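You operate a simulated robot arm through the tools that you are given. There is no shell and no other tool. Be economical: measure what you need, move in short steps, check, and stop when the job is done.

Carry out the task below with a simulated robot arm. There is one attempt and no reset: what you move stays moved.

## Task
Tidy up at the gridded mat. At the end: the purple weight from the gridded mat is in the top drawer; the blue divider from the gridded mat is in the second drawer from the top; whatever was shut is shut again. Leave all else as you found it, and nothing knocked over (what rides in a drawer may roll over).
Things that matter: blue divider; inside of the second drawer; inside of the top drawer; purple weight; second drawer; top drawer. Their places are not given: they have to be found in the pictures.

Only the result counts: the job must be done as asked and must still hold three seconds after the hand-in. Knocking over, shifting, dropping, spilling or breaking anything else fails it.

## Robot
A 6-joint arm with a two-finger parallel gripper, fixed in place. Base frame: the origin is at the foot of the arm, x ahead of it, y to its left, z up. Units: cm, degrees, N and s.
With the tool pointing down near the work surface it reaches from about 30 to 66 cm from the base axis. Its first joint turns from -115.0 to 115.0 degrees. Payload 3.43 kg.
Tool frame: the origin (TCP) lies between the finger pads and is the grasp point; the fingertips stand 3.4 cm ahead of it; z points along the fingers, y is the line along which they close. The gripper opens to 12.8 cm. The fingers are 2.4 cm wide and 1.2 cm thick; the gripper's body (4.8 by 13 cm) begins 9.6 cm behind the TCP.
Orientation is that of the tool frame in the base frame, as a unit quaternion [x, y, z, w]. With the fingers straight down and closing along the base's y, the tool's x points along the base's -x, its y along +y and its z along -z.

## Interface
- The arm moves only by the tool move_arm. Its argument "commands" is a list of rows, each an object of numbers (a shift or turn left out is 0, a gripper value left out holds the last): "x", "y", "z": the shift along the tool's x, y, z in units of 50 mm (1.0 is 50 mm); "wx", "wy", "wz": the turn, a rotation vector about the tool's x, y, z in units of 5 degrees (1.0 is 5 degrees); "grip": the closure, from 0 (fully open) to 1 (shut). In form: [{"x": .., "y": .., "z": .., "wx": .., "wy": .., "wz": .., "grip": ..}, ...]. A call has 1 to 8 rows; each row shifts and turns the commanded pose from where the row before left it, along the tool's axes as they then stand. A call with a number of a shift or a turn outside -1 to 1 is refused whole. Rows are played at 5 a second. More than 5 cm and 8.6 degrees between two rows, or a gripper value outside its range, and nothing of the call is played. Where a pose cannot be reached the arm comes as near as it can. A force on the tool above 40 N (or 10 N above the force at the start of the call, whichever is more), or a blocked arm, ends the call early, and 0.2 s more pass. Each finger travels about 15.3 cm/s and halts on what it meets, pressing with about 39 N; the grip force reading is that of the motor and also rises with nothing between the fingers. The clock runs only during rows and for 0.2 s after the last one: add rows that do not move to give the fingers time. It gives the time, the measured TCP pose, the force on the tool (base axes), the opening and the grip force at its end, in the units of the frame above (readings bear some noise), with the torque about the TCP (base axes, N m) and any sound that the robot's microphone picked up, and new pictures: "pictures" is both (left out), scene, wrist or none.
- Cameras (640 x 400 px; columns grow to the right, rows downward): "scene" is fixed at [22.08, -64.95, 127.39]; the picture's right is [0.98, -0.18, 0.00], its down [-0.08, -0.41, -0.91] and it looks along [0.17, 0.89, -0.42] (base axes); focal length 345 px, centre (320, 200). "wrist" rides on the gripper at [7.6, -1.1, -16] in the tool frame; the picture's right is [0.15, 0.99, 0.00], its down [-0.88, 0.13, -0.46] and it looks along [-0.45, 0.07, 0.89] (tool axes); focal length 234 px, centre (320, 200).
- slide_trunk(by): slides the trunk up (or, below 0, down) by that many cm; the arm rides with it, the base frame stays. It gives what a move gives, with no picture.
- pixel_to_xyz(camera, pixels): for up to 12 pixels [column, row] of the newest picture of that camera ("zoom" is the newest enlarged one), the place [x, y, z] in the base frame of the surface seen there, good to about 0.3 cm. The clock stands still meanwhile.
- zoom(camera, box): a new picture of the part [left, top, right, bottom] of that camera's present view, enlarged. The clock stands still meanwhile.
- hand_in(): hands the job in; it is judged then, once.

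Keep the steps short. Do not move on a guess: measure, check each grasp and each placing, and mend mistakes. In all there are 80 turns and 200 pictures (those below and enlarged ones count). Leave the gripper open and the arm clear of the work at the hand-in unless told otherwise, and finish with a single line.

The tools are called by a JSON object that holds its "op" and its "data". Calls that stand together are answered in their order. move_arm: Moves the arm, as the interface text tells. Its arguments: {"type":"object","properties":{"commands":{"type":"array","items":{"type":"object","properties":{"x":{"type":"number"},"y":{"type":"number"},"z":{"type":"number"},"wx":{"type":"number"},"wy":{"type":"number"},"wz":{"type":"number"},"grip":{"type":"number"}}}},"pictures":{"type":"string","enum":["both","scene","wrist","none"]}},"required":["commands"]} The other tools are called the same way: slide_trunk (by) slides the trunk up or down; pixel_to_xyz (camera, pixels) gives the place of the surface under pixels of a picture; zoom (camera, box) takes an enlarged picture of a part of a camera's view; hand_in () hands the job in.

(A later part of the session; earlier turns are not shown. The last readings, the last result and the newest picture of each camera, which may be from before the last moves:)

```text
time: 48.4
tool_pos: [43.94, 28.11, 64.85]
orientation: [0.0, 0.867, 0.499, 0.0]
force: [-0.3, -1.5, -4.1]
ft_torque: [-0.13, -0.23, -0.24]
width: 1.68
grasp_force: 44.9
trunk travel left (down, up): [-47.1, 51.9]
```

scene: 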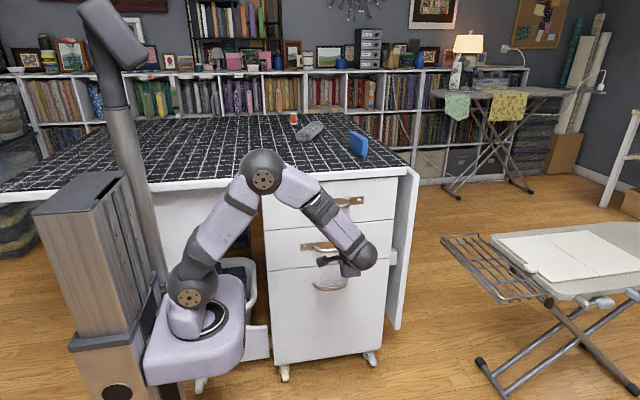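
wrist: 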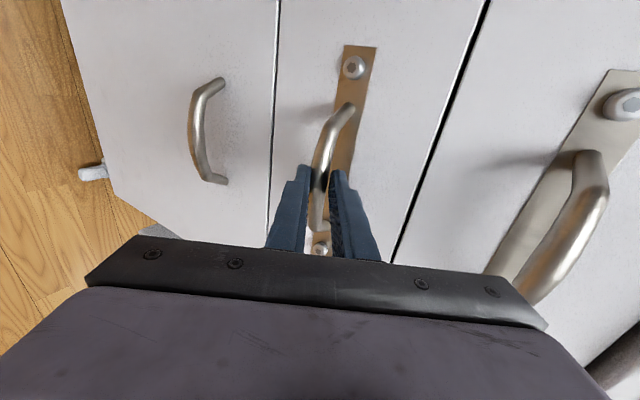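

Gripped. Pull out 18 cm.

{"op": "move_arm", "data": {"commands": [{"y": -0.15, "z": -0.26}, {"y": -0.15, "z": -0.26}, {"y": -0.15, "z": -0.26}, {"y": -0.15, "z": -0.26}, {"y": -0.15, "z": -0.26}, {"y": -0.15, "z": -0.26}], "pictures": "scene"}}

{"op": "move_arm", "data": {"commands": [{"y": -0.15, "z": -0.26}, {"y": -0.15, "z": -0.26}, {"y": -0.15, "z": -0.26}, {"y": -0.15, "z": -0.26}, {"y": -0.15, "z": -0.26}, {"y": -0.15, "z": -0.26}]}}

```text
time: 49.8
tool_pos: [44.14, 19.0, 64.95]
orientation: [0.0, 0.867, 0.499, -0.001]
force: [5.0, -2.3, -2.9]
ft_torque: [0.09, 0.08, 0.02]
width: 1.69
grasp_force: 45.3
trunk travel left (down, up): [-47.1, 51.9]
```

scene: 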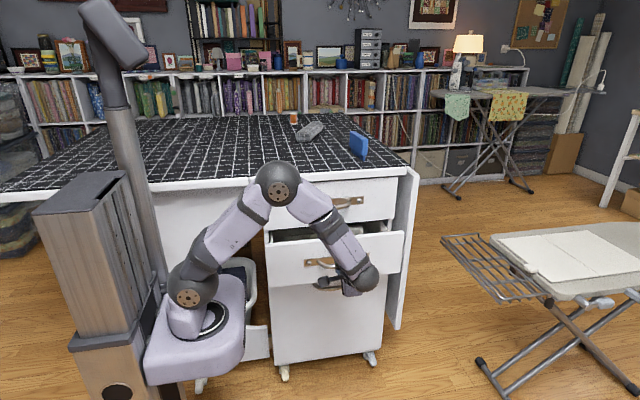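

```text
time: 51.2
tool_pos: [44.19, 10.0, 64.77]
orientation: [0.001, 0.866, 0.5, 0.001]
force: [6.4, -1.6, -4.3]
ft_torque: [-0.02, 0.25, 0.52]
width: 1.68
grasp_force: 45.0
trunk travel left (down, up): [-47.1, 51.9]
```

scene: 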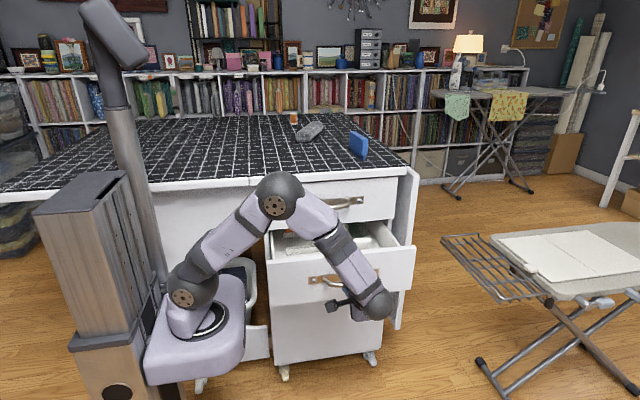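
wrist: 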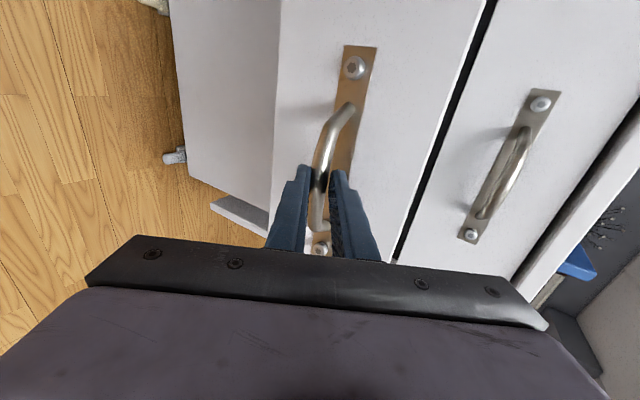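

Opened 18 cm. I pull 3 cm more for room, then release and back off.

{"op": "move_arm", "data": {"commands": [{"y": -0.15, "z": -0.26}, {"y": -0.15, "z": -0.26}, {}, {"grip": 0.85}, {"grip": 0.7}, {"z": -0.5}, {"z": -0.6}, {"z": -0.6}], "pictures": "none"}}

{"op": "slide_trunk", "data": {"by": 30}}

{"op": "move_arm", "data": {"commands": [{"wx": 1}, {"wx": 1}, {"wx": 1}, {"wx": 1}, {"wx": 1}, {"wx": 1}]}}

{"op": "zoom", "data": {"camera": "wrist", "box": [240, 0, 480, 200]}}

```text
time: 53.0
tool_pos: [43.86, -0.21, 69.35]
orientation: [0.0, 0.866, 0.5, -0.001]
force: [0.8, 0.2, -0.3]
ft_torque: [-0.03, 0.0, 0.0]
width: 3.83
grasp_force: 0.2
trunk travel left (down, up): [-47.1, 51.9]
```

```text
time: 56.0
tool_pos: [43.93, -0.33, 99.3]
orientation: [0.0, 0.866, 0.5, 0.0]
force: [0.3, 0.7, -0.4]
ft_torque: [0.01, 0.02, -0.01]
width: 3.85
grasp_force: 0.0
trunk travel left (down, up): [-77.1, 21.9]
```

```text
time: 57.4
tool_pos: [44.13, -0.23, 99.18]
orientation: [0.0, 0.966, 0.259, 0.0]
force: [0.4, 0.0, -0.1]
ft_torque: [-0.02, -0.01, -0.02]
width: 3.84
grasp_force: 0.0
trunk travel left (down, up): [-77.1, 21.9]
```

scene: 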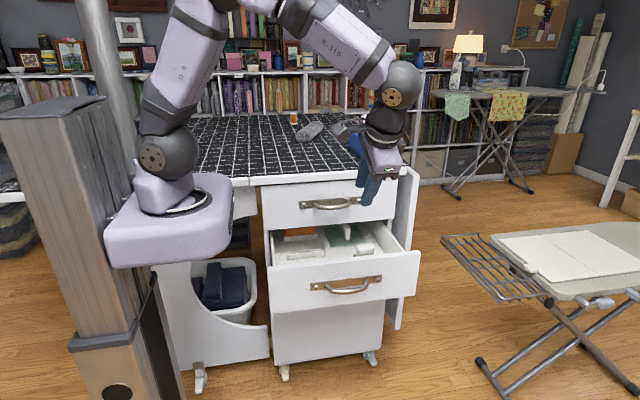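
wrist: 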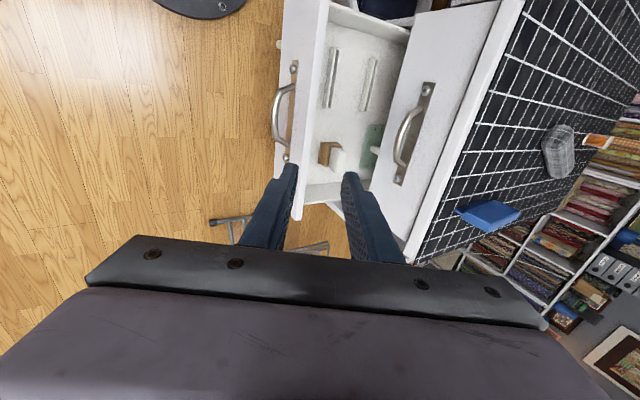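

```text
2.00 times, centred on (360, 100) of wrist
```

zoom: 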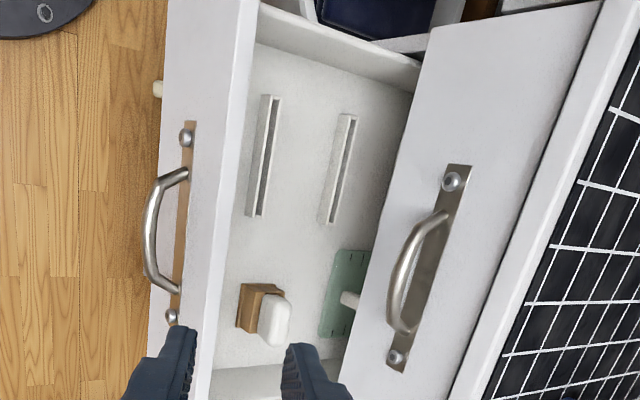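

The second drawer has two slotted rails, a brown/white item and a green item. I measure the layout and inspect the divider.

{"op": "pixel_to_xyz", "data": {"camera": "wrist", "pixels": [[335, 50], [328, 105], [373, 60], [362, 108], [350, 80], [346, 120], [380, 40], [345, 20], [328, 150], [338, 158], [370, 150], [320, 60]]}}

{"op": "zoom", "data": {"camera": "scene", "box": [260, 215, 420, 315]}}

{"op": "zoom", "data": {"camera": "wrist", "box": [420, 180, 560, 270]}}

```text
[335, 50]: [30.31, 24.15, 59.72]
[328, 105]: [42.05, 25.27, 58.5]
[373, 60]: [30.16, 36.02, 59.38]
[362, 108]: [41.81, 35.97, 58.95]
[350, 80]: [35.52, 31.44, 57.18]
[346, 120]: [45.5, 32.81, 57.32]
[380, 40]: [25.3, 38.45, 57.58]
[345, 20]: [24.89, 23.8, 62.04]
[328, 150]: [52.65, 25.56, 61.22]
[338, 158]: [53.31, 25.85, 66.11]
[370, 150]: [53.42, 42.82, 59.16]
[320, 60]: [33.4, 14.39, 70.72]
```

```text
4.00 times, centred on (340, 265) of scene
```

zoom: 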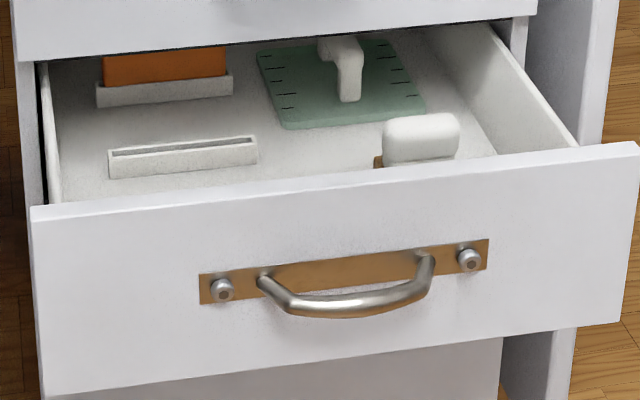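

```text
4.44 times, centred on (490, 225) of wrist
```

zoom: 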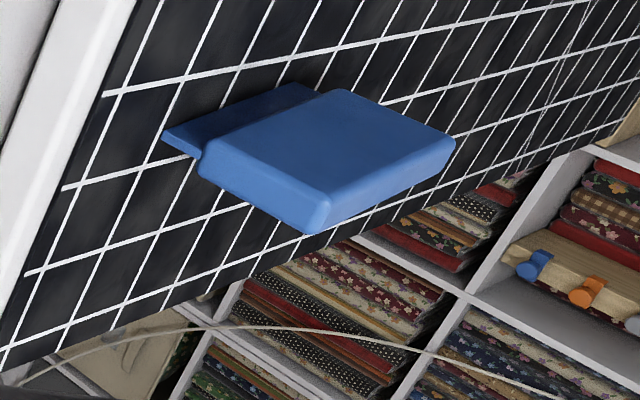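

An orange divider already stands in the rear rail; there's free floor around x≈46, y≈24 (floor z≈57.2). Blue divider at r≈72 needs a tilted tool. I raise the trunk and turn the tool 90° about its axis (closing along x, leaning to +y by 30°).

{"op": "slide_trunk", "data": {"by": 10.4}}

{"op": "move_arm", "data": {"commands": [{"wz": 1}, {"wz": 1}, {"wz": 1}, {"wz": 1}, {"wz": 1}, {"wz": 1}, {"wz": 1}, {"wz": 1}], "pictures": "none"}}

{"op": "move_arm", "data": {"commands": [{"wz": 1}, {"wz": 1}, {"wz": 1}, {"wz": 1}, {"wz": 1}, {"wz": 1}, {"wz": 1}, {"wz": 1}], "pictures": "none"}}

{"op": "move_arm", "data": {"commands": [{"wz": 1, "grip": 0.3}, {"wz": 1}, {}]}}

```text
time: 58.8
tool_pos: [43.94, -0.26, 109.69]
orientation: [0.0, 0.966, 0.258, 0.0]
force: [0.7, 0.5, -0.5]
ft_torque: [-0.01, -0.02, 0.0]
width: 3.82
grasp_force: 0.1
trunk travel left (down, up): [-87.5, 11.5]
```

```text
time: 60.6
tool_pos: [44.08, -0.13, 109.72]
orientation: [0.331, 0.907, 0.243, -0.089]
force: [1.1, 0.1, 0.2]
ft_torque: [-0.02, -0.01, 0.01]
width: 3.85
grasp_force: 0.0
trunk travel left (down, up): [-87.5, 11.5]
```

```text
time: 62.4
tool_pos: [44.07, -0.23, 109.71]
orientation: [0.621, 0.74, 0.198, -0.166]
force: [0.7, -0.1, -0.3]
ft_torque: [0.02, 0.01, -0.03]
width: 3.83
grasp_force: 0.1
trunk travel left (down, up): [-87.5, 11.5]
```

```text
time: 63.2
tool_pos: [44.17, -0.2, 109.67]
orientation: [0.683, 0.683, 0.183, -0.183]
force: [0.3, -0.6, 0.3]
ft_torque: [-0.03, -0.01, 0.02]
width: 8.96
grasp_force: 0.0
trunk travel left (down, up): [-87.5, 11.5]
```

scene: 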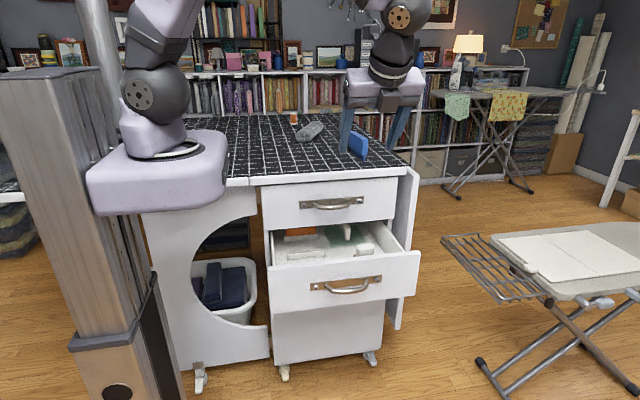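
wrist: 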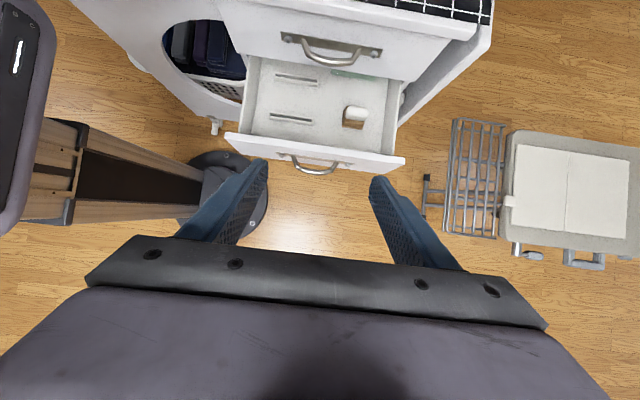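

Now the right orientation. Move at constant height to (56.5, 34, 109.7) for a close look.

{"op": "move_arm", "data": {"commands": [{"x": 0.736, "y": 0.31, "z": 0.425}, {"x": 0.736, "y": 0.31, "z": 0.425}, {"x": 0.736, "y": 0.31, "z": 0.425}, {"x": 0.736, "y": 0.31, "z": 0.425}, {"x": 0.736, "y": 0.31, "z": 0.425}, {"x": 0.736, "y": 0.31, "z": 0.425}, {"x": 0.736, "y": 0.31, "z": 0.425}, {"x": 0.736, "y": 0.31, "z": 0.425}]}}

{"op": "zoom", "data": {"camera": "wrist", "box": [240, 80, 400, 200]}}

```text
time: 65.0
tool_pos: [56.58, 33.65, 109.4]
orientation: [0.684, 0.683, 0.182, -0.183]
force: [0.5, 0.0, 0.2]
ft_torque: [-0.03, -0.04, -0.01]
width: 8.95
grasp_force: 0.1
trunk travel left (down, up): [-87.5, 11.5]
```

scene: 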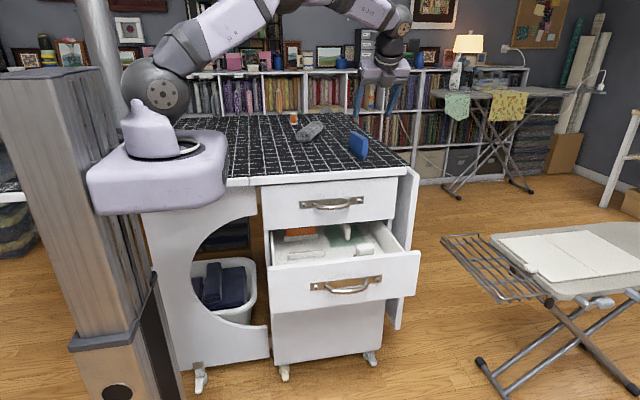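
wrist: 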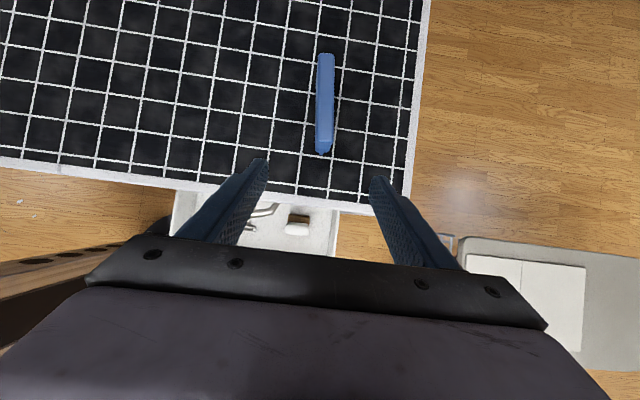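

```text
3.33 times, centred on (320, 140) of wrist
```

zoom: 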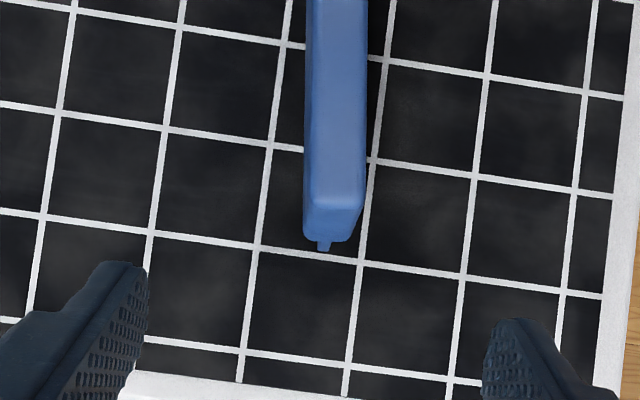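

{"op": "pixel_to_xyz", "data": {"camera": "wrist", "pixels": [[324, 60], [323, 100], [323, 128], [318, 128], [330, 128], [319, 70], [332, 70], [322, 137], [321, 153], [323, 143]]}}

{"op": "zoom", "data": {"camera": "scene", "box": [330, 120, 390, 170]}}

{"op": "pixel_to_xyz", "data": {"camera": "scene", "pixels": [[351, 134], [350, 150], [363, 157], [365, 151], [367, 140], [352, 142], [351, 152], [360, 145]]}}

```text
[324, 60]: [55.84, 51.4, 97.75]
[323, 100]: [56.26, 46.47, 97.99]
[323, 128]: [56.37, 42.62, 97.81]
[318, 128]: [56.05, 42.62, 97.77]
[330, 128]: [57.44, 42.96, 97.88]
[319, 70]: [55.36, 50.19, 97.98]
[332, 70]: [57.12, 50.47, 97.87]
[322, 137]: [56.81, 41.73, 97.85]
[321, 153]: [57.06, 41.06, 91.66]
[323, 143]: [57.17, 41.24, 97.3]
```

```text
8.00 times, centred on (360, 145) of scene
```

zoom: 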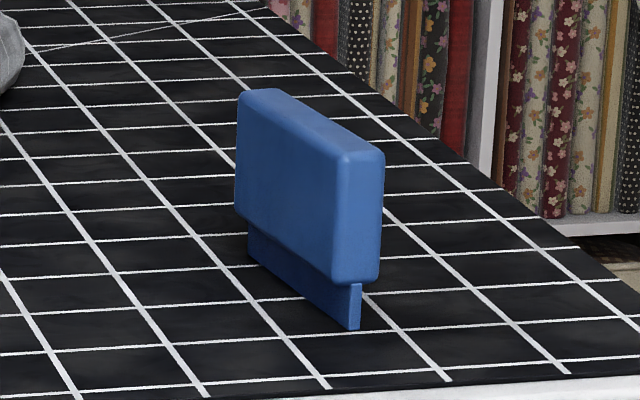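

```text
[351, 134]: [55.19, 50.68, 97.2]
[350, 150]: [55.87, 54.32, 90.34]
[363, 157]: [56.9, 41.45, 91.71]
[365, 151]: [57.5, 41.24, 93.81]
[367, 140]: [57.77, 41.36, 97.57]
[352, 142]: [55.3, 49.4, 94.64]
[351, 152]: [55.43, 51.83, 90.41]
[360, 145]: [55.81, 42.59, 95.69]
```

Divider: ~2 cm thick block (z 92–98), thin tongue below, turned ~4° from the y axis, centre line x≈56.6 at y≈45.5. I move to a pre-grasp 9 cm behind along the fingers and yaw by 4°.

{"op": "move_arm", "data": {"commands": [{"x": 0.614, "y": 0.06}, {"z": 0.7}, {"z": 0.7}, {"z": 0.478}, {"wx": 0.4, "wz": -0.693}, {}], "pictures": "wrist"}}

{"op": "zoom", "data": {"camera": "wrist", "box": [220, 40, 420, 220]}}

```text
time: 66.4
tool_pos: [56.73, 41.04, 103.18]
orientation: [0.659, 0.706, 0.177, -0.189]
force: [-0.2, 0.4, 0.1]
ft_torque: [-0.04, -0.01, -0.01]
width: 8.98
grasp_force: 0.1
trunk travel left (down, up): [-87.5, 11.5]
```

wrist: 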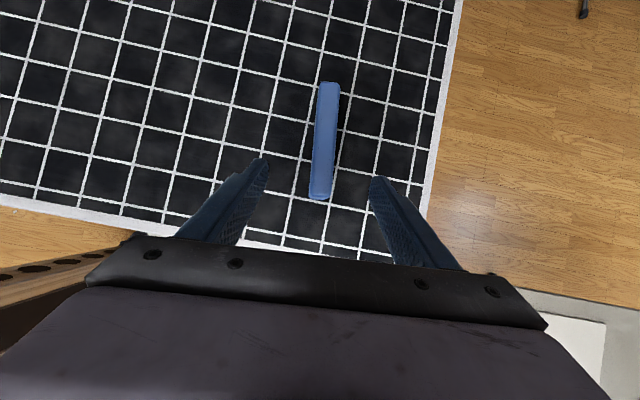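

```text
2.22 times, centred on (320, 130) of wrist
```

zoom: 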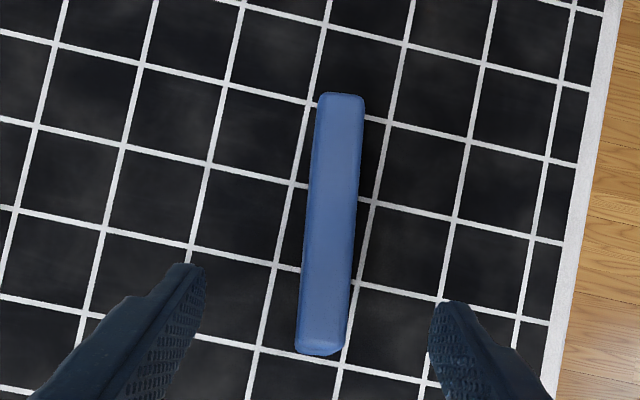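

{"op": "pixel_to_xyz", "data": {"camera": "wrist", "pixels": [[319, 90], [338, 90], [318, 120], [336, 120], [315, 150], [334, 150], [312, 180], [331, 180], [317, 165], [333, 165], [325, 105], [321, 180]]}}

```text
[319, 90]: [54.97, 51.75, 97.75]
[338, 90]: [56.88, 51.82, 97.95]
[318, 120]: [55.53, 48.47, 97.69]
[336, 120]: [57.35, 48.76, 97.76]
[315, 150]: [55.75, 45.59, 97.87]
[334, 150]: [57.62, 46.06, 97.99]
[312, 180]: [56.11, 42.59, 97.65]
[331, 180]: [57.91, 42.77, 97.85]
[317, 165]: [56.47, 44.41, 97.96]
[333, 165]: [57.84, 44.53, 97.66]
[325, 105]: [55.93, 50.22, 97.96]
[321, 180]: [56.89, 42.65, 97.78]
```

Refined: yaw ≈7°, centre x≈56.7 at y=45.5. Add 3° yaw and go in to TCP (56.7, 45.5, 95).

{"op": "move_arm", "data": {"commands": [{"wx": 0.3, "wz": -0.52}, {"y": 0.109, "x": -0.05}, {"z": 0.5}, {"z": 0.5}, {"z": 0.4}, {"z": 0.2}, {}], "pictures": "both"}}

```text
time: 68.0
tool_pos: [55.82, 44.14, 95.93]
orientation: [0.64, 0.724, 0.171, -0.194]
force: [-0.1, 0.4, -1.1]
ft_torque: [0.01, -0.01, -0.01]
width: 8.98
grasp_force: 0.1
out of reach, approached as far as the arm can: row 4, 5
trunk travel left (down, up): [-87.5, 11.5]
```

scene: 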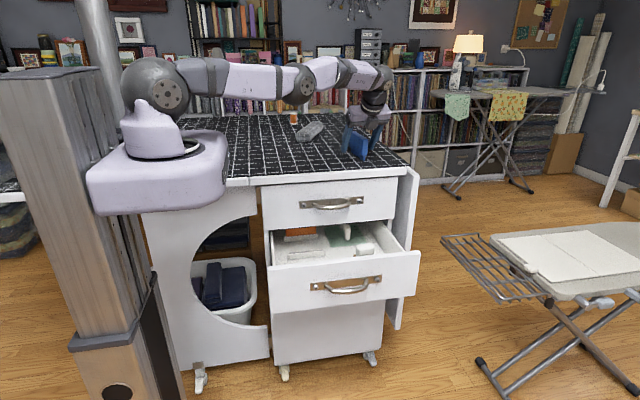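
wrist: 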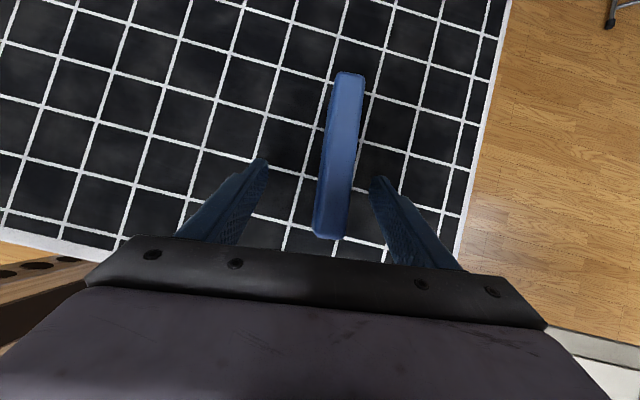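

Arm is fully stretched, ~1.5 cm short. I tilt 10° more (brings the wrist back) and then shift the rest.

{"op": "move_arm", "data": {"commands": [{"wy": 1}, {"wy": 1}, {"x": 0.08, "y": 0.1, "z": 0.08}, {"x": 0.07, "y": 0.1, "z": 0.08}, {}], "pictures": "wrist"}}

{"op": "zoom", "data": {"camera": "scene", "box": [310, 80, 430, 180]}}

```text
time: 69.2
tool_pos: [56.74, 45.02, 95.87]
orientation: [0.622, 0.704, 0.227, -0.257]
force: [0.3, 0.7, 0.5]
ft_torque: [0.01, 0.01, 0.0]
width: 8.97
grasp_force: 0.1
out of reach, approached as far as the arm can: row 2, 3, 4
trunk travel left (down, up): [-87.5, 11.5]
```

wrist: 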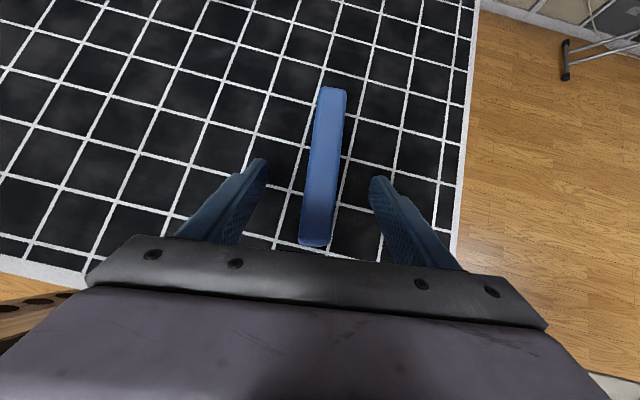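

```text
4.00 times, centred on (370, 130) of scene
```

zoom: 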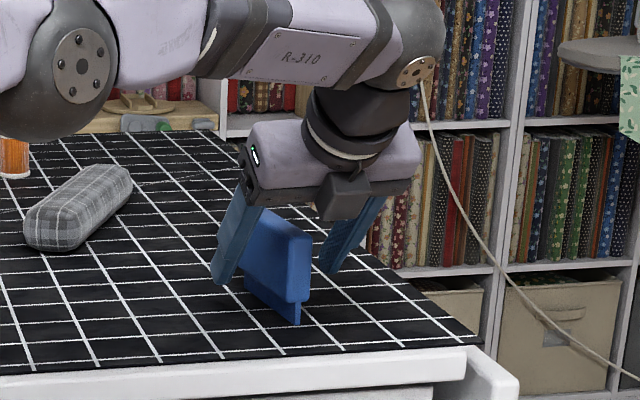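

Now at (56.74, 45.02, 95.87), 40° tilt, aligned with the divider. Close partly to ~2.8 cm and check the centring.

{"op": "move_arm", "data": {"commands": [{"grip": 0.55}, {"grip": 0.7}, {"grip": 0.76}, {}], "pictures": "wrist"}}

{"op": "zoom", "data": {"camera": "wrist", "box": [240, 70, 400, 260]}}

```text
time: 70.2
tool_pos: [56.87, 45.02, 95.99]
orientation: [0.623, 0.704, 0.227, -0.257]
force: [0.2, -0.4, -0.2]
ft_torque: [-0.03, 0.01, -0.04]
width: 3.07
grasp_force: 0.0
trunk travel left (down, up): [-87.5, 11.5]
```

wrist: 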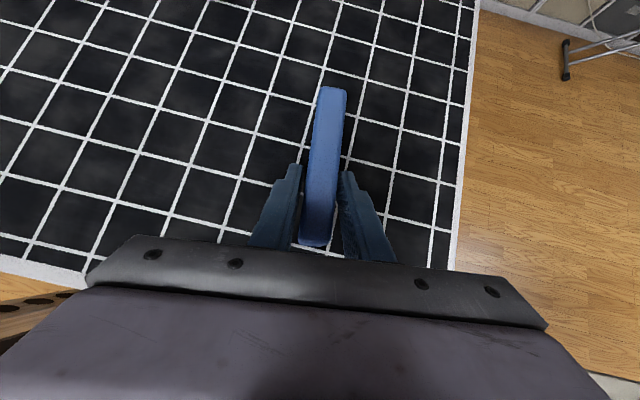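

```text
2.11 times, centred on (320, 165) of wrist
```

zoom: 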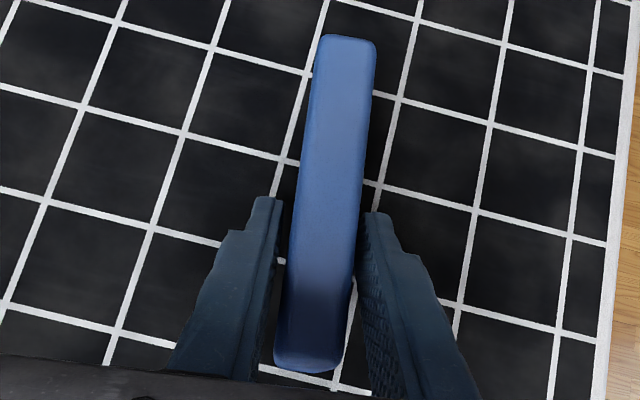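

Well centred. Close gradually.

{"op": "move_arm", "data": {"commands": [{"grip": 0.79}, {"grip": 0.81}, {"grip": 0.83}, {"grip": 0.86}, {"grip": 0.9}, {"grip": 1.0}, {}], "pictures": "wrist"}}

```text
time: 71.8
tool_pos: [56.83, 45.05, 95.85]
orientation: [0.623, 0.704, 0.227, -0.256]
force: [0.1, 0.6, 1.3]
ft_torque: [0.02, 0.0, 0.03]
width: 2.14
grasp_force: 39.0
trunk travel left (down, up): [-87.5, 11.5]
```

wrist: 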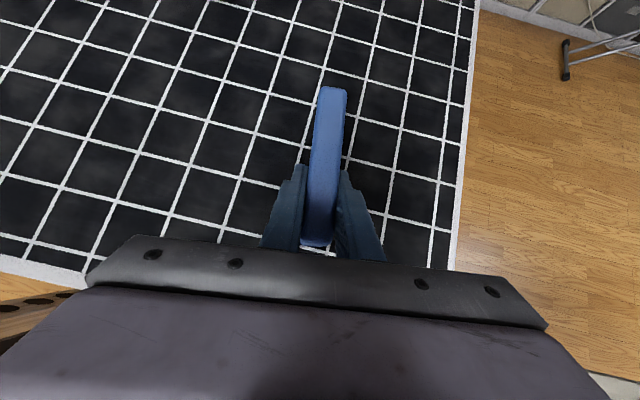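

Gripped (2.14 cm). Lift with the trunk by 10, then draw back.

{"op": "slide_trunk", "data": {"by": 10}}

{"op": "move_arm", "data": {"commands": [{"x": -0.69, "z": -0.579, "y": -0.3}, {"x": -0.69, "z": -0.579, "y": -0.3}, {"x": -0.69, "z": -0.579, "y": -0.3}, {"x": -0.69, "z": -0.579, "y": -0.3}, {"x": -0.69, "z": -0.579, "y": -0.3}]}}

```text
time: 73.1
tool_pos: [56.84, 44.9, 105.9]
orientation: [0.622, 0.704, 0.226, -0.257]
force: [-0.1, -1.0, -0.5]
ft_torque: [-0.02, 0.02, -0.04]
width: 2.12
grasp_force: 38.9
trunk travel left (down, up): [-97.5, 1.5]
```

```text
time: 74.3
tool_pos: [63.15, 24.87, 104.65]
orientation: [0.623, 0.704, 0.226, -0.257]
force: [0.5, -1.0, 0.0]
ft_torque: [-0.01, -0.02, -0.02]
width: 2.13
grasp_force: 39.0
out of reach, approached as far as the arm can: row 1, 2, 3, 4, 5
trunk travel left (down, up): [-97.5, 1.5]
```

scene: 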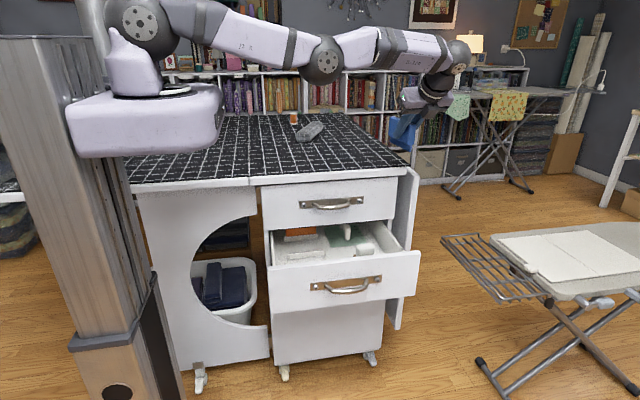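
wrist: 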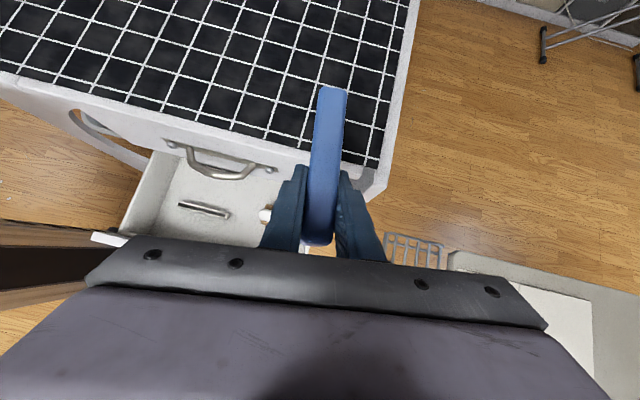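

Held; arm is still near its stretch limit. Bring it inward toward (44, 15).

{"op": "move_arm", "data": {"commands": [{"x": -0.23, "z": -0.195, "y": -0.8}, {"x": -0.23, "z": -0.195, "y": -0.8}, {"x": -0.23, "z": -0.195, "y": -0.8}, {"x": -0.23, "z": -0.195, "y": -0.8}, {"x": -0.23, "z": -0.195, "y": -0.8}, {}]}}

```text
time: 75.7
tool_pos: [63.69, 16.64, 102.75]
orientation: [0.622, 0.704, 0.226, -0.257]
force: [1.0, 0.3, -0.6]
ft_torque: [-0.06, -0.01, 0.01]
width: 2.09
grasp_force: 38.5
out of reach, approached as far as the arm can: row 1, 2, 3, 4, 5
trunk travel left (down, up): [-97.5, 1.5]
```

scene: 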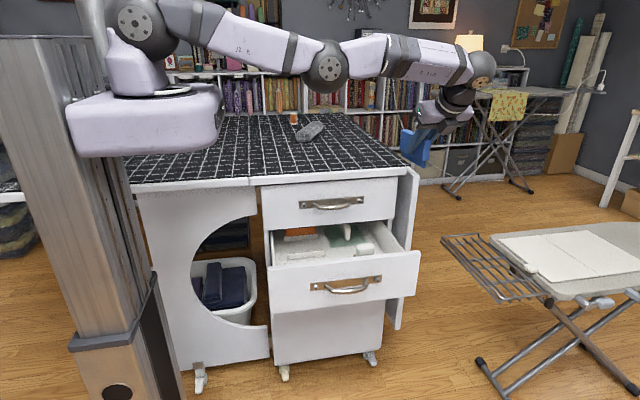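
wrist: 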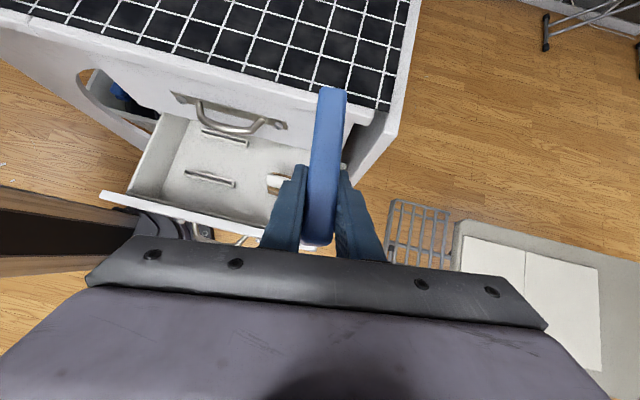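

The arm is at its stretched (singular) posture and answers poorly. I try small steps inward with a little rise.

{"op": "move_arm", "data": {"commands": [{"y": -0.3}, {"y": -0.3}, {"y": -0.3}, {}], "pictures": "none"}}

{"op": "move_arm", "data": {"commands": [{"x": 0.26, "z": -0.31}, {"x": 0.26, "z": -0.31}, {}], "pictures": "none"}}

```text
time: 76.7
tool_pos: [63.62, 16.08, 102.33]
orientation: [0.623, 0.704, 0.226, -0.257]
force: [0.7, 0.2, 0.4]
ft_torque: [-0.04, 0.02, 0.03]
width: 2.12
grasp_force: 39.0
out of reach, approached as far as the arm can: row 1, 2, 3
trunk travel left (down, up): [-97.5, 1.5]
```

```text
time: 77.5
tool_pos: [64.0, 16.19, 106.39]
orientation: [0.622, 0.704, 0.225, -0.257]
force: [-0.3, 0.8, -0.7]
ft_torque: [-0.02, 0.0, -0.02]
width: 2.12
grasp_force: 38.9
out of reach, approached as far as the arm can: row 2
trunk travel left (down, up): [-97.5, 1.5]
```

Vertical works but inward is blocked; the elbow may have locked just past straight. I push slightly outward to straighten and look.

{"op": "move_arm", "data": {"commands": [{"y": 0.4}, {"y": 0.4}, {}], "pictures": "scene"}}

{"op": "zoom", "data": {"camera": "scene", "box": [80, 0, 520, 180]}}

```text
time: 78.3
tool_pos: [64.15, 16.44, 106.61]
orientation: [0.622, 0.704, 0.227, -0.257]
force: [0.3, -0.8, 0.6]
ft_torque: [-0.01, -0.01, 0.0]
width: 2.12
grasp_force: 39.0
out of reach, approached as far as the arm can: row 1, 2
trunk travel left (down, up): [-97.5, 1.5]
```

scene: 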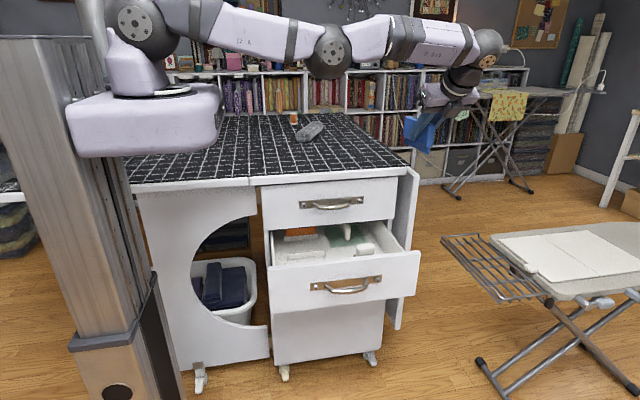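

```text
1.45 times, centred on (300, 90) of scene
```

zoom: 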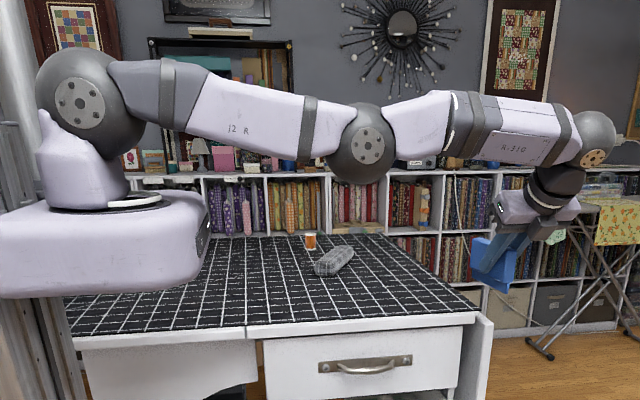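

I measure the joints to see how the elbow is really bent.

{"op": "pixel_to_xyz", "data": {"camera": "scene", "pixels": [[135, 22], [333, 52], [487, 62], [485, 42], [230, 35], [410, 38], [440, 45]]}}

```text
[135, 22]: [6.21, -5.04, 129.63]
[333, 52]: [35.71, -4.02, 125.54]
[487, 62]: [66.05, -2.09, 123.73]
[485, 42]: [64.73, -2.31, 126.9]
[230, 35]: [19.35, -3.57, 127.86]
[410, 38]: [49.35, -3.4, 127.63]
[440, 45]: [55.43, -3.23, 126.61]
```

Elbow is about 7° past straight (bent downward). Moving straight down should rotate the forearm down and unlock it; the space below (z≥80 at y 12–24) is clear.

{"op": "move_arm", "data": {"commands": [{"x": -0.386, "z": 0.46}, {"x": -0.386, "z": 0.46}, {"x": -0.386, "z": 0.46}, {"x": -0.386, "z": 0.46}, {"x": -0.386, "z": 0.46}, {"x": -0.386, "z": 0.46}], "pictures": "scene"}}

```text
time: 79.7
tool_pos: [60.38, 15.83, 88.9]
orientation: [0.623, 0.703, 0.227, -0.257]
force: [-0.6, -0.3, -0.6]
ft_torque: [0.01, -0.03, -0.02]
width: 2.12
grasp_force: 38.6
out of reach, approached as far as the arm can: row 2, 3, 4, 5, 6
trunk travel left (down, up): [-97.5, 1.5]
```

scene: 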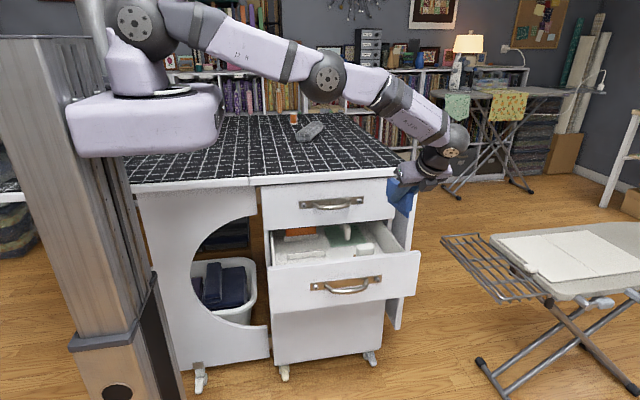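

Now the elbow is above the line (bent up). Move inward.

{"op": "move_arm", "data": {"commands": [{"y": -0.4}, {"y": -0.6}, {"y": -0.7}, {"y": -0.7}], "pictures": "scene"}}

```text
time: 80.7
tool_pos: [48.37, 14.38, 89.2]
orientation: [0.623, 0.703, 0.228, -0.255]
force: [0.8, -0.7, -0.9]
ft_torque: [-0.01, -0.02, 0.0]
width: 2.09
grasp_force: 39.1
trunk travel left (down, up): [-97.5, 1.5]
```

scene: 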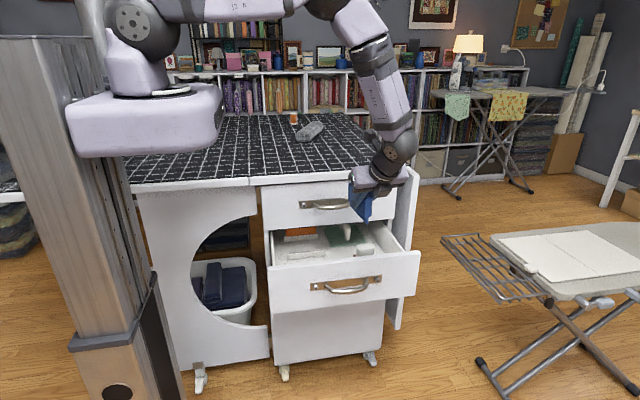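

Good. Now rotate about the vertical by -97° so the divider lines up with the slot (along x).

{"op": "move_arm", "data": {"commands": [{"wx": -0.643, "wz": 0.766}, {"wx": -0.643, "wz": 0.766}, {"wx": -0.643, "wz": 0.766}, {"wx": -0.643, "wz": 0.766}, {"wx": -0.643, "wz": 0.766}, {"wx": -0.643, "wz": 0.766}, {"wx": -0.643, "wz": 0.766}, {"wx": -0.643, "wz": 0.766}], "pictures": "none"}}

{"op": "move_arm", "data": {"commands": [{"wx": -0.643, "wz": 0.766}, {"wx": -0.643, "wz": 0.766}, {"wx": -0.643, "wz": 0.766}, {"wx": -0.643, "wz": 0.766}, {"wx": -0.643, "wz": 0.766}, {"wx": -0.643, "wz": 0.766}, {"wx": -0.643, "wz": 0.766}, {"wx": -0.643, "wz": 0.766}], "pictures": "none"}}

{"op": "move_arm", "data": {"commands": [{"wx": -0.643, "wz": 0.766}, {"wx": -0.643, "wz": 0.766}, {"wx": -0.643, "wz": 0.766}, {"wx": -0.27, "wz": 0.322}, {}]}}

```text
time: 82.5
tool_pos: [48.36, 14.35, 89.05]
orientation: [0.826, 0.448, 0.301, -0.163]
force: [-0.4, 0.4, -0.6]
ft_torque: [-0.04, -0.01, -0.02]
width: 2.13
grasp_force: 39.0
trunk travel left (down, up): [-97.5, 1.5]
```

```text
time: 84.3
tool_pos: [51.5, 7.25, 89.93]
orientation: [0.929, 0.146, 0.334, -0.069]
force: [-0.2, 0.2, -0.5]
ft_torque: [0.04, 0.01, 0.03]
width: 2.12
grasp_force: 38.8
out of reach, approached as far as the arm can: row 6, 7, 8
trunk travel left (down, up): [-97.5, 1.5]
```

```text
time: 85.5
tool_pos: [53.21, 1.84, 90.38]
orientation: [0.938, 0.068, 0.335, -0.051]
force: [0.2, 0.7, -0.2]
ft_torque: [0.01, 0.02, 0.0]
width: 2.13
grasp_force: 38.4
out of reach, approached as far as the arm can: row 1, 2, 3, 4
trunk travel left (down, up): [-97.5, 1.5]
```

scene: 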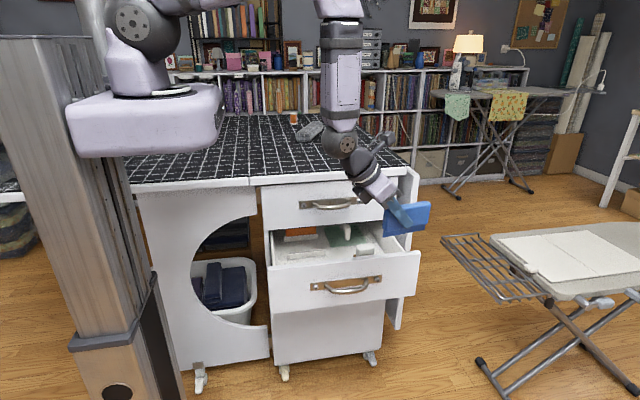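
wrist: 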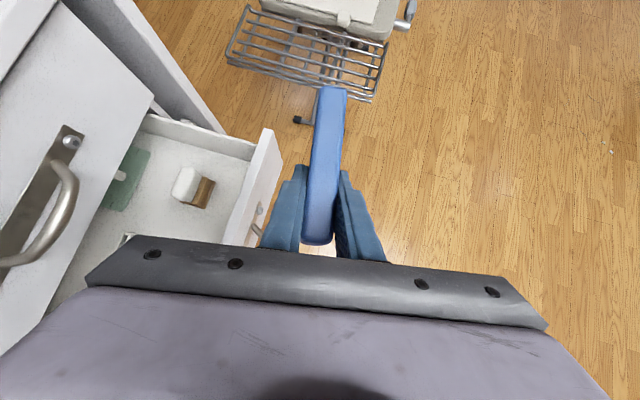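

A wrist joint limit prevents aligning with the slot. Instead I'll stand it along y on the free floor (x≈46.4), which needs no such turn. Rotate back.

{"op": "move_arm", "data": {"commands": [{"wx": 0.643, "wz": -0.766}, {"wx": 0.643, "wz": -0.766}, {"wx": 0.643, "wz": -0.766}, {"wx": 0.643, "wz": -0.766}, {"wx": 0.643, "wz": -0.766}, {"wx": 0.643, "wz": -0.766}, {"wx": 0.643, "wz": -0.766}, {"wx": 0.643, "wz": -0.766}], "pictures": "none"}}

{"op": "move_arm", "data": {"commands": [{"wx": 0.643, "wz": -0.766}, {"wx": 0.643, "wz": -0.766}, {"wx": 0.643, "wz": -0.766}, {"wx": 0.643, "wz": -0.766}, {"wx": 0.643, "wz": -0.766}, {"wx": 0.643, "wz": -0.766}, {"wx": 0.643, "wz": -0.766}, {"wx": 0.643, "wz": -0.766}]}}

```text
time: 87.3
tool_pos: [53.2, 1.84, 90.54]
orientation: [0.852, 0.384, 0.313, -0.167]
force: [1.0, 0.4, -0.3]
ft_torque: [0.01, 0.01, 0.02]
width: 2.14
grasp_force: 39.1
trunk travel left (down, up): [-97.5, 1.5]
```

```text
time: 89.1
tool_pos: [53.31, 1.94, 90.46]
orientation: [0.663, 0.653, 0.253, -0.262]
force: [-0.4, 0.2, -0.7]
ft_torque: [0.04, -0.03, 0.0]
width: 2.12
grasp_force: 38.8
trunk travel left (down, up): [-97.5, 1.5]
```

scene: 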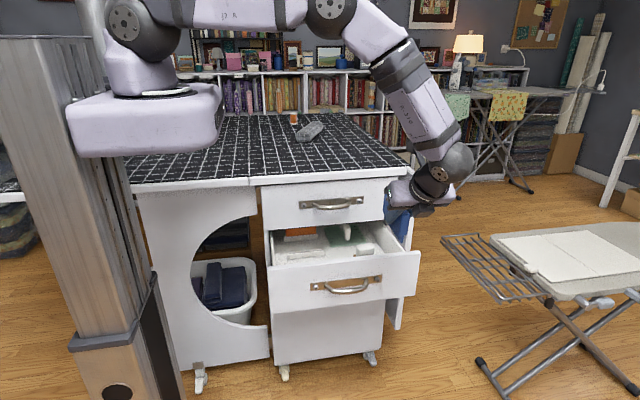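
wrist: 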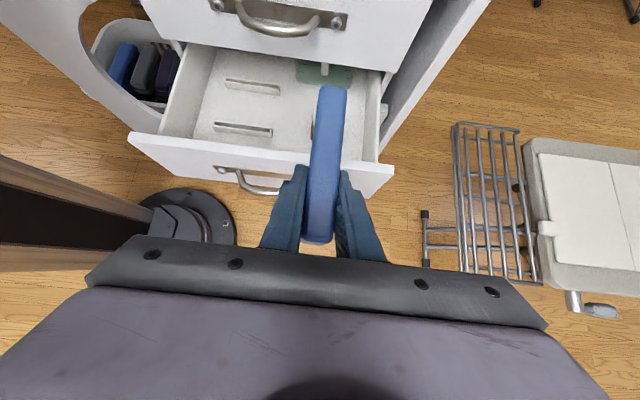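

Orientation is close (pitch +2.8°, roll 1° off). I measure the drawer before going in.

{"op": "pixel_to_xyz", "data": {"camera": "wrist", "pixels": [[200, 138], [215, 148], [245, 130], [271, 132], [215, 127], [280, 115], [315, 130], [298, 75], [300, 65], [310, 140], [265, 20], [330, 70]]}}

{"op": "zoom", "data": {"camera": "scene", "box": [260, 190, 430, 300]}}

{"op": "zoom", "data": {"camera": "wrist", "box": [120, 0, 420, 220]}}

```text
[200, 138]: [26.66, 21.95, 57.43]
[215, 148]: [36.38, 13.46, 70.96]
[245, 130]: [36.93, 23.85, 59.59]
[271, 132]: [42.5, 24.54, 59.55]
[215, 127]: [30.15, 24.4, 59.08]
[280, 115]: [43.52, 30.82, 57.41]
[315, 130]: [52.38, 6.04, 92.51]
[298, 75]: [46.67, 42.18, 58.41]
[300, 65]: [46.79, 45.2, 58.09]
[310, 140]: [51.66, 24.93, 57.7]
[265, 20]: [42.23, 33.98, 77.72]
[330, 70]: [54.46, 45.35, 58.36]
```

```text
3.64 times, centred on (345, 245) of scene
```

zoom: 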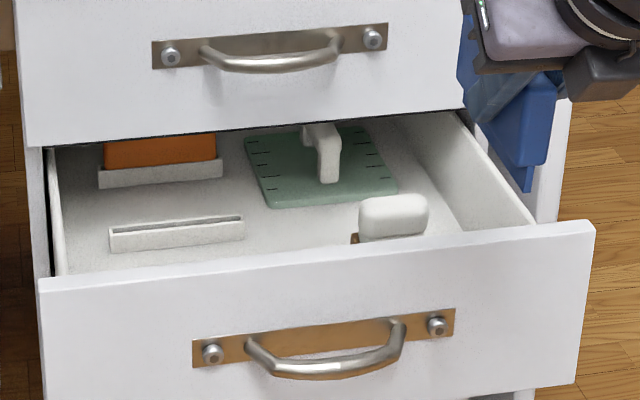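

```text
1.82 times, centred on (270, 110) of wrist
```

zoom: 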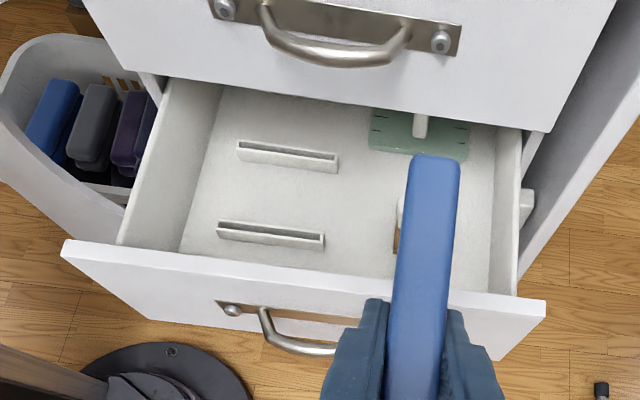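

Free floor x 43–50.5, y 15–39, z≈57.3. Correct the orientation and go to (46.6, 20, 84): far end of divider at y≈27.3, clear of the top handle (y 29.5).

{"op": "move_arm", "data": {"commands": [{"wy": -0.56, "wx": -0.146, "wz": -0.136}, {"x": 0.386, "y": -0.268, "z": 0.664}, {"x": 0.386, "y": -0.268, "z": 0.664}, {"x": 0.386, "y": -0.268, "z": 0.664}, {"x": 0.386, "y": -0.268, "z": 0.664}, {"x": 0.386, "y": -0.268, "z": 0.664}, {}]}}

{"op": "zoom", "data": {"camera": "scene", "box": [260, 150, 430, 260]}}

```text
time: 90.7
tool_pos: [46.8, 19.91, 84.09]
orientation: [0.667, 0.662, 0.242, -0.241]
force: [-0.4, 0.5, -0.8]
ft_torque: [0.01, -0.02, 0.04]
width: 2.12
grasp_force: 38.9
trunk travel left (down, up): [-97.5, 1.5]
```

scene: 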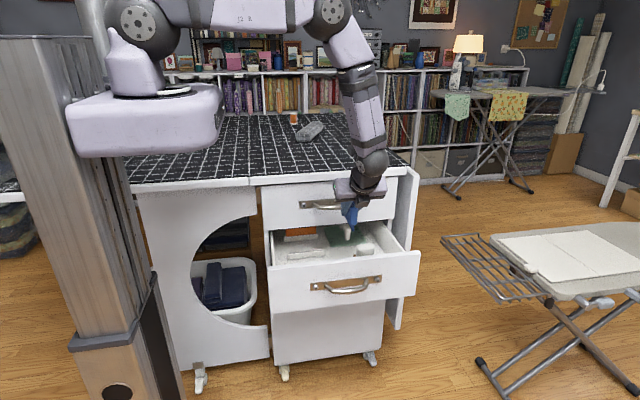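
wrist: 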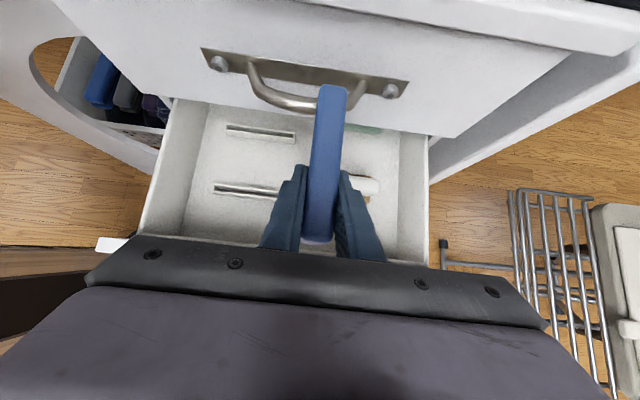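

```text
3.64 times, centred on (345, 205) of scene
```

zoom: 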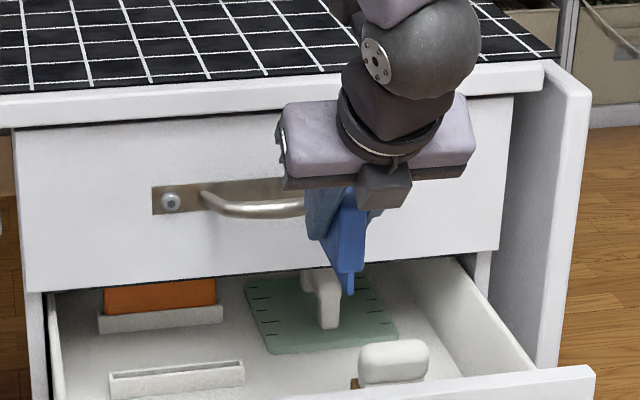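

Orientation is right. I check the left edges of the brown/white item against my planned x≈46.6.

{"op": "pixel_to_xyz", "data": {"camera": "scene", "pixels": [[355, 255], [356, 251], [360, 247], [356, 247], [374, 247], [350, 253], [324, 250], [322, 256], [353, 229], [330, 242]]}}

{"op": "pixel_to_xyz", "data": {"camera": "wrist", "pixels": [[355, 185], [365, 178], [378, 183], [372, 199], [390, 235], [255, 191], [275, 225]]}}

```text
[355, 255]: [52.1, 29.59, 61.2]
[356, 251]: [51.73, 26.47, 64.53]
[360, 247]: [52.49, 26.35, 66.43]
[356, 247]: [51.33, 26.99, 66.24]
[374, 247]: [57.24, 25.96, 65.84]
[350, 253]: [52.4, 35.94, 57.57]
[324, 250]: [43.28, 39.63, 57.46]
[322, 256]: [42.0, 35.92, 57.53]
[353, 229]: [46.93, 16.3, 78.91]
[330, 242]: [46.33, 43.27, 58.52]
```

```text
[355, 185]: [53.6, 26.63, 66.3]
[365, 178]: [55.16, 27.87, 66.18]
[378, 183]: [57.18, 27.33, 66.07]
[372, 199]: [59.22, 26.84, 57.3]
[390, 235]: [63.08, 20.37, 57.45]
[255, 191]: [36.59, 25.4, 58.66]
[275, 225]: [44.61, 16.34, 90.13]
```

All clear. Lower 10 cm by trunk (divider top will be at ~76, below the handle), near end at y≈16.3 inside the panel.

{"op": "move_arm", "data": {"commands": [{"y": -0.06}], "pictures": "none"}}

{"op": "slide_trunk", "data": {"by": -8}}

{"op": "move_arm", "data": {"commands": [{}]}}

{"op": "zoom", "data": {"camera": "scene", "box": [280, 170, 430, 280]}}

```text
time: 91.1
tool_pos: [46.45, 19.88, 84.02]
orientation: [0.668, 0.662, 0.243, -0.24]
force: [-0.5, -1.2, -1.1]
ft_torque: [-0.02, 0.0, 0.0]
width: 2.08
grasp_force: 38.7
trunk travel left (down, up): [-97.5, 1.5]
```

```text
time: 92.3
tool_pos: [46.57, 19.85, 76.0]
orientation: [0.668, 0.662, 0.242, -0.239]
force: [0.3, 0.0, -0.6]
ft_torque: [0.02, -0.04, -0.03]
width: 2.12
grasp_force: 38.9
trunk travel left (down, up): [-89.5, 9.5]
```

```text
time: 92.7
tool_pos: [46.5, 19.96, 76.09]
orientation: [0.668, 0.662, 0.243, -0.24]
force: [-0.1, 0.6, -0.9]
ft_torque: [-0.06, 0.04, -0.01]
width: 2.13
grasp_force: 38.7
trunk travel left (down, up): [-89.5, 9.5]
```

scene: 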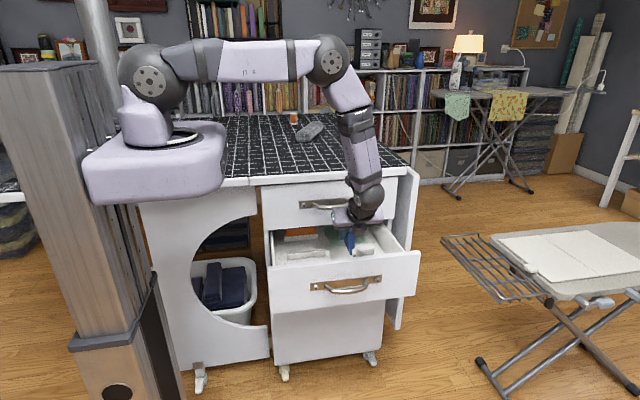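
wrist: 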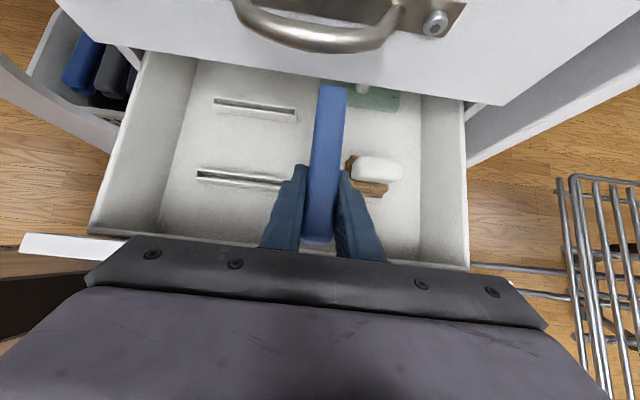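

```text
3.64 times, centred on (355, 225) of scene
```

zoom: 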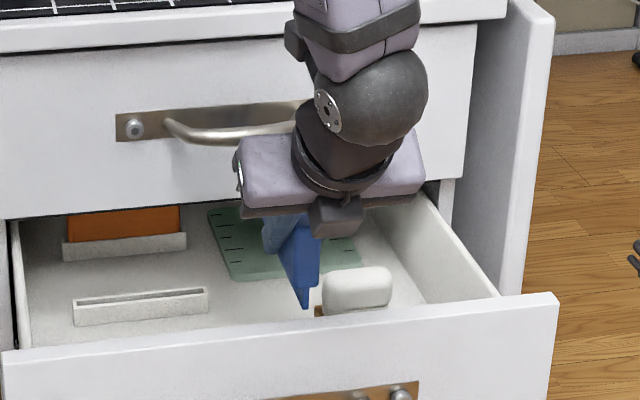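

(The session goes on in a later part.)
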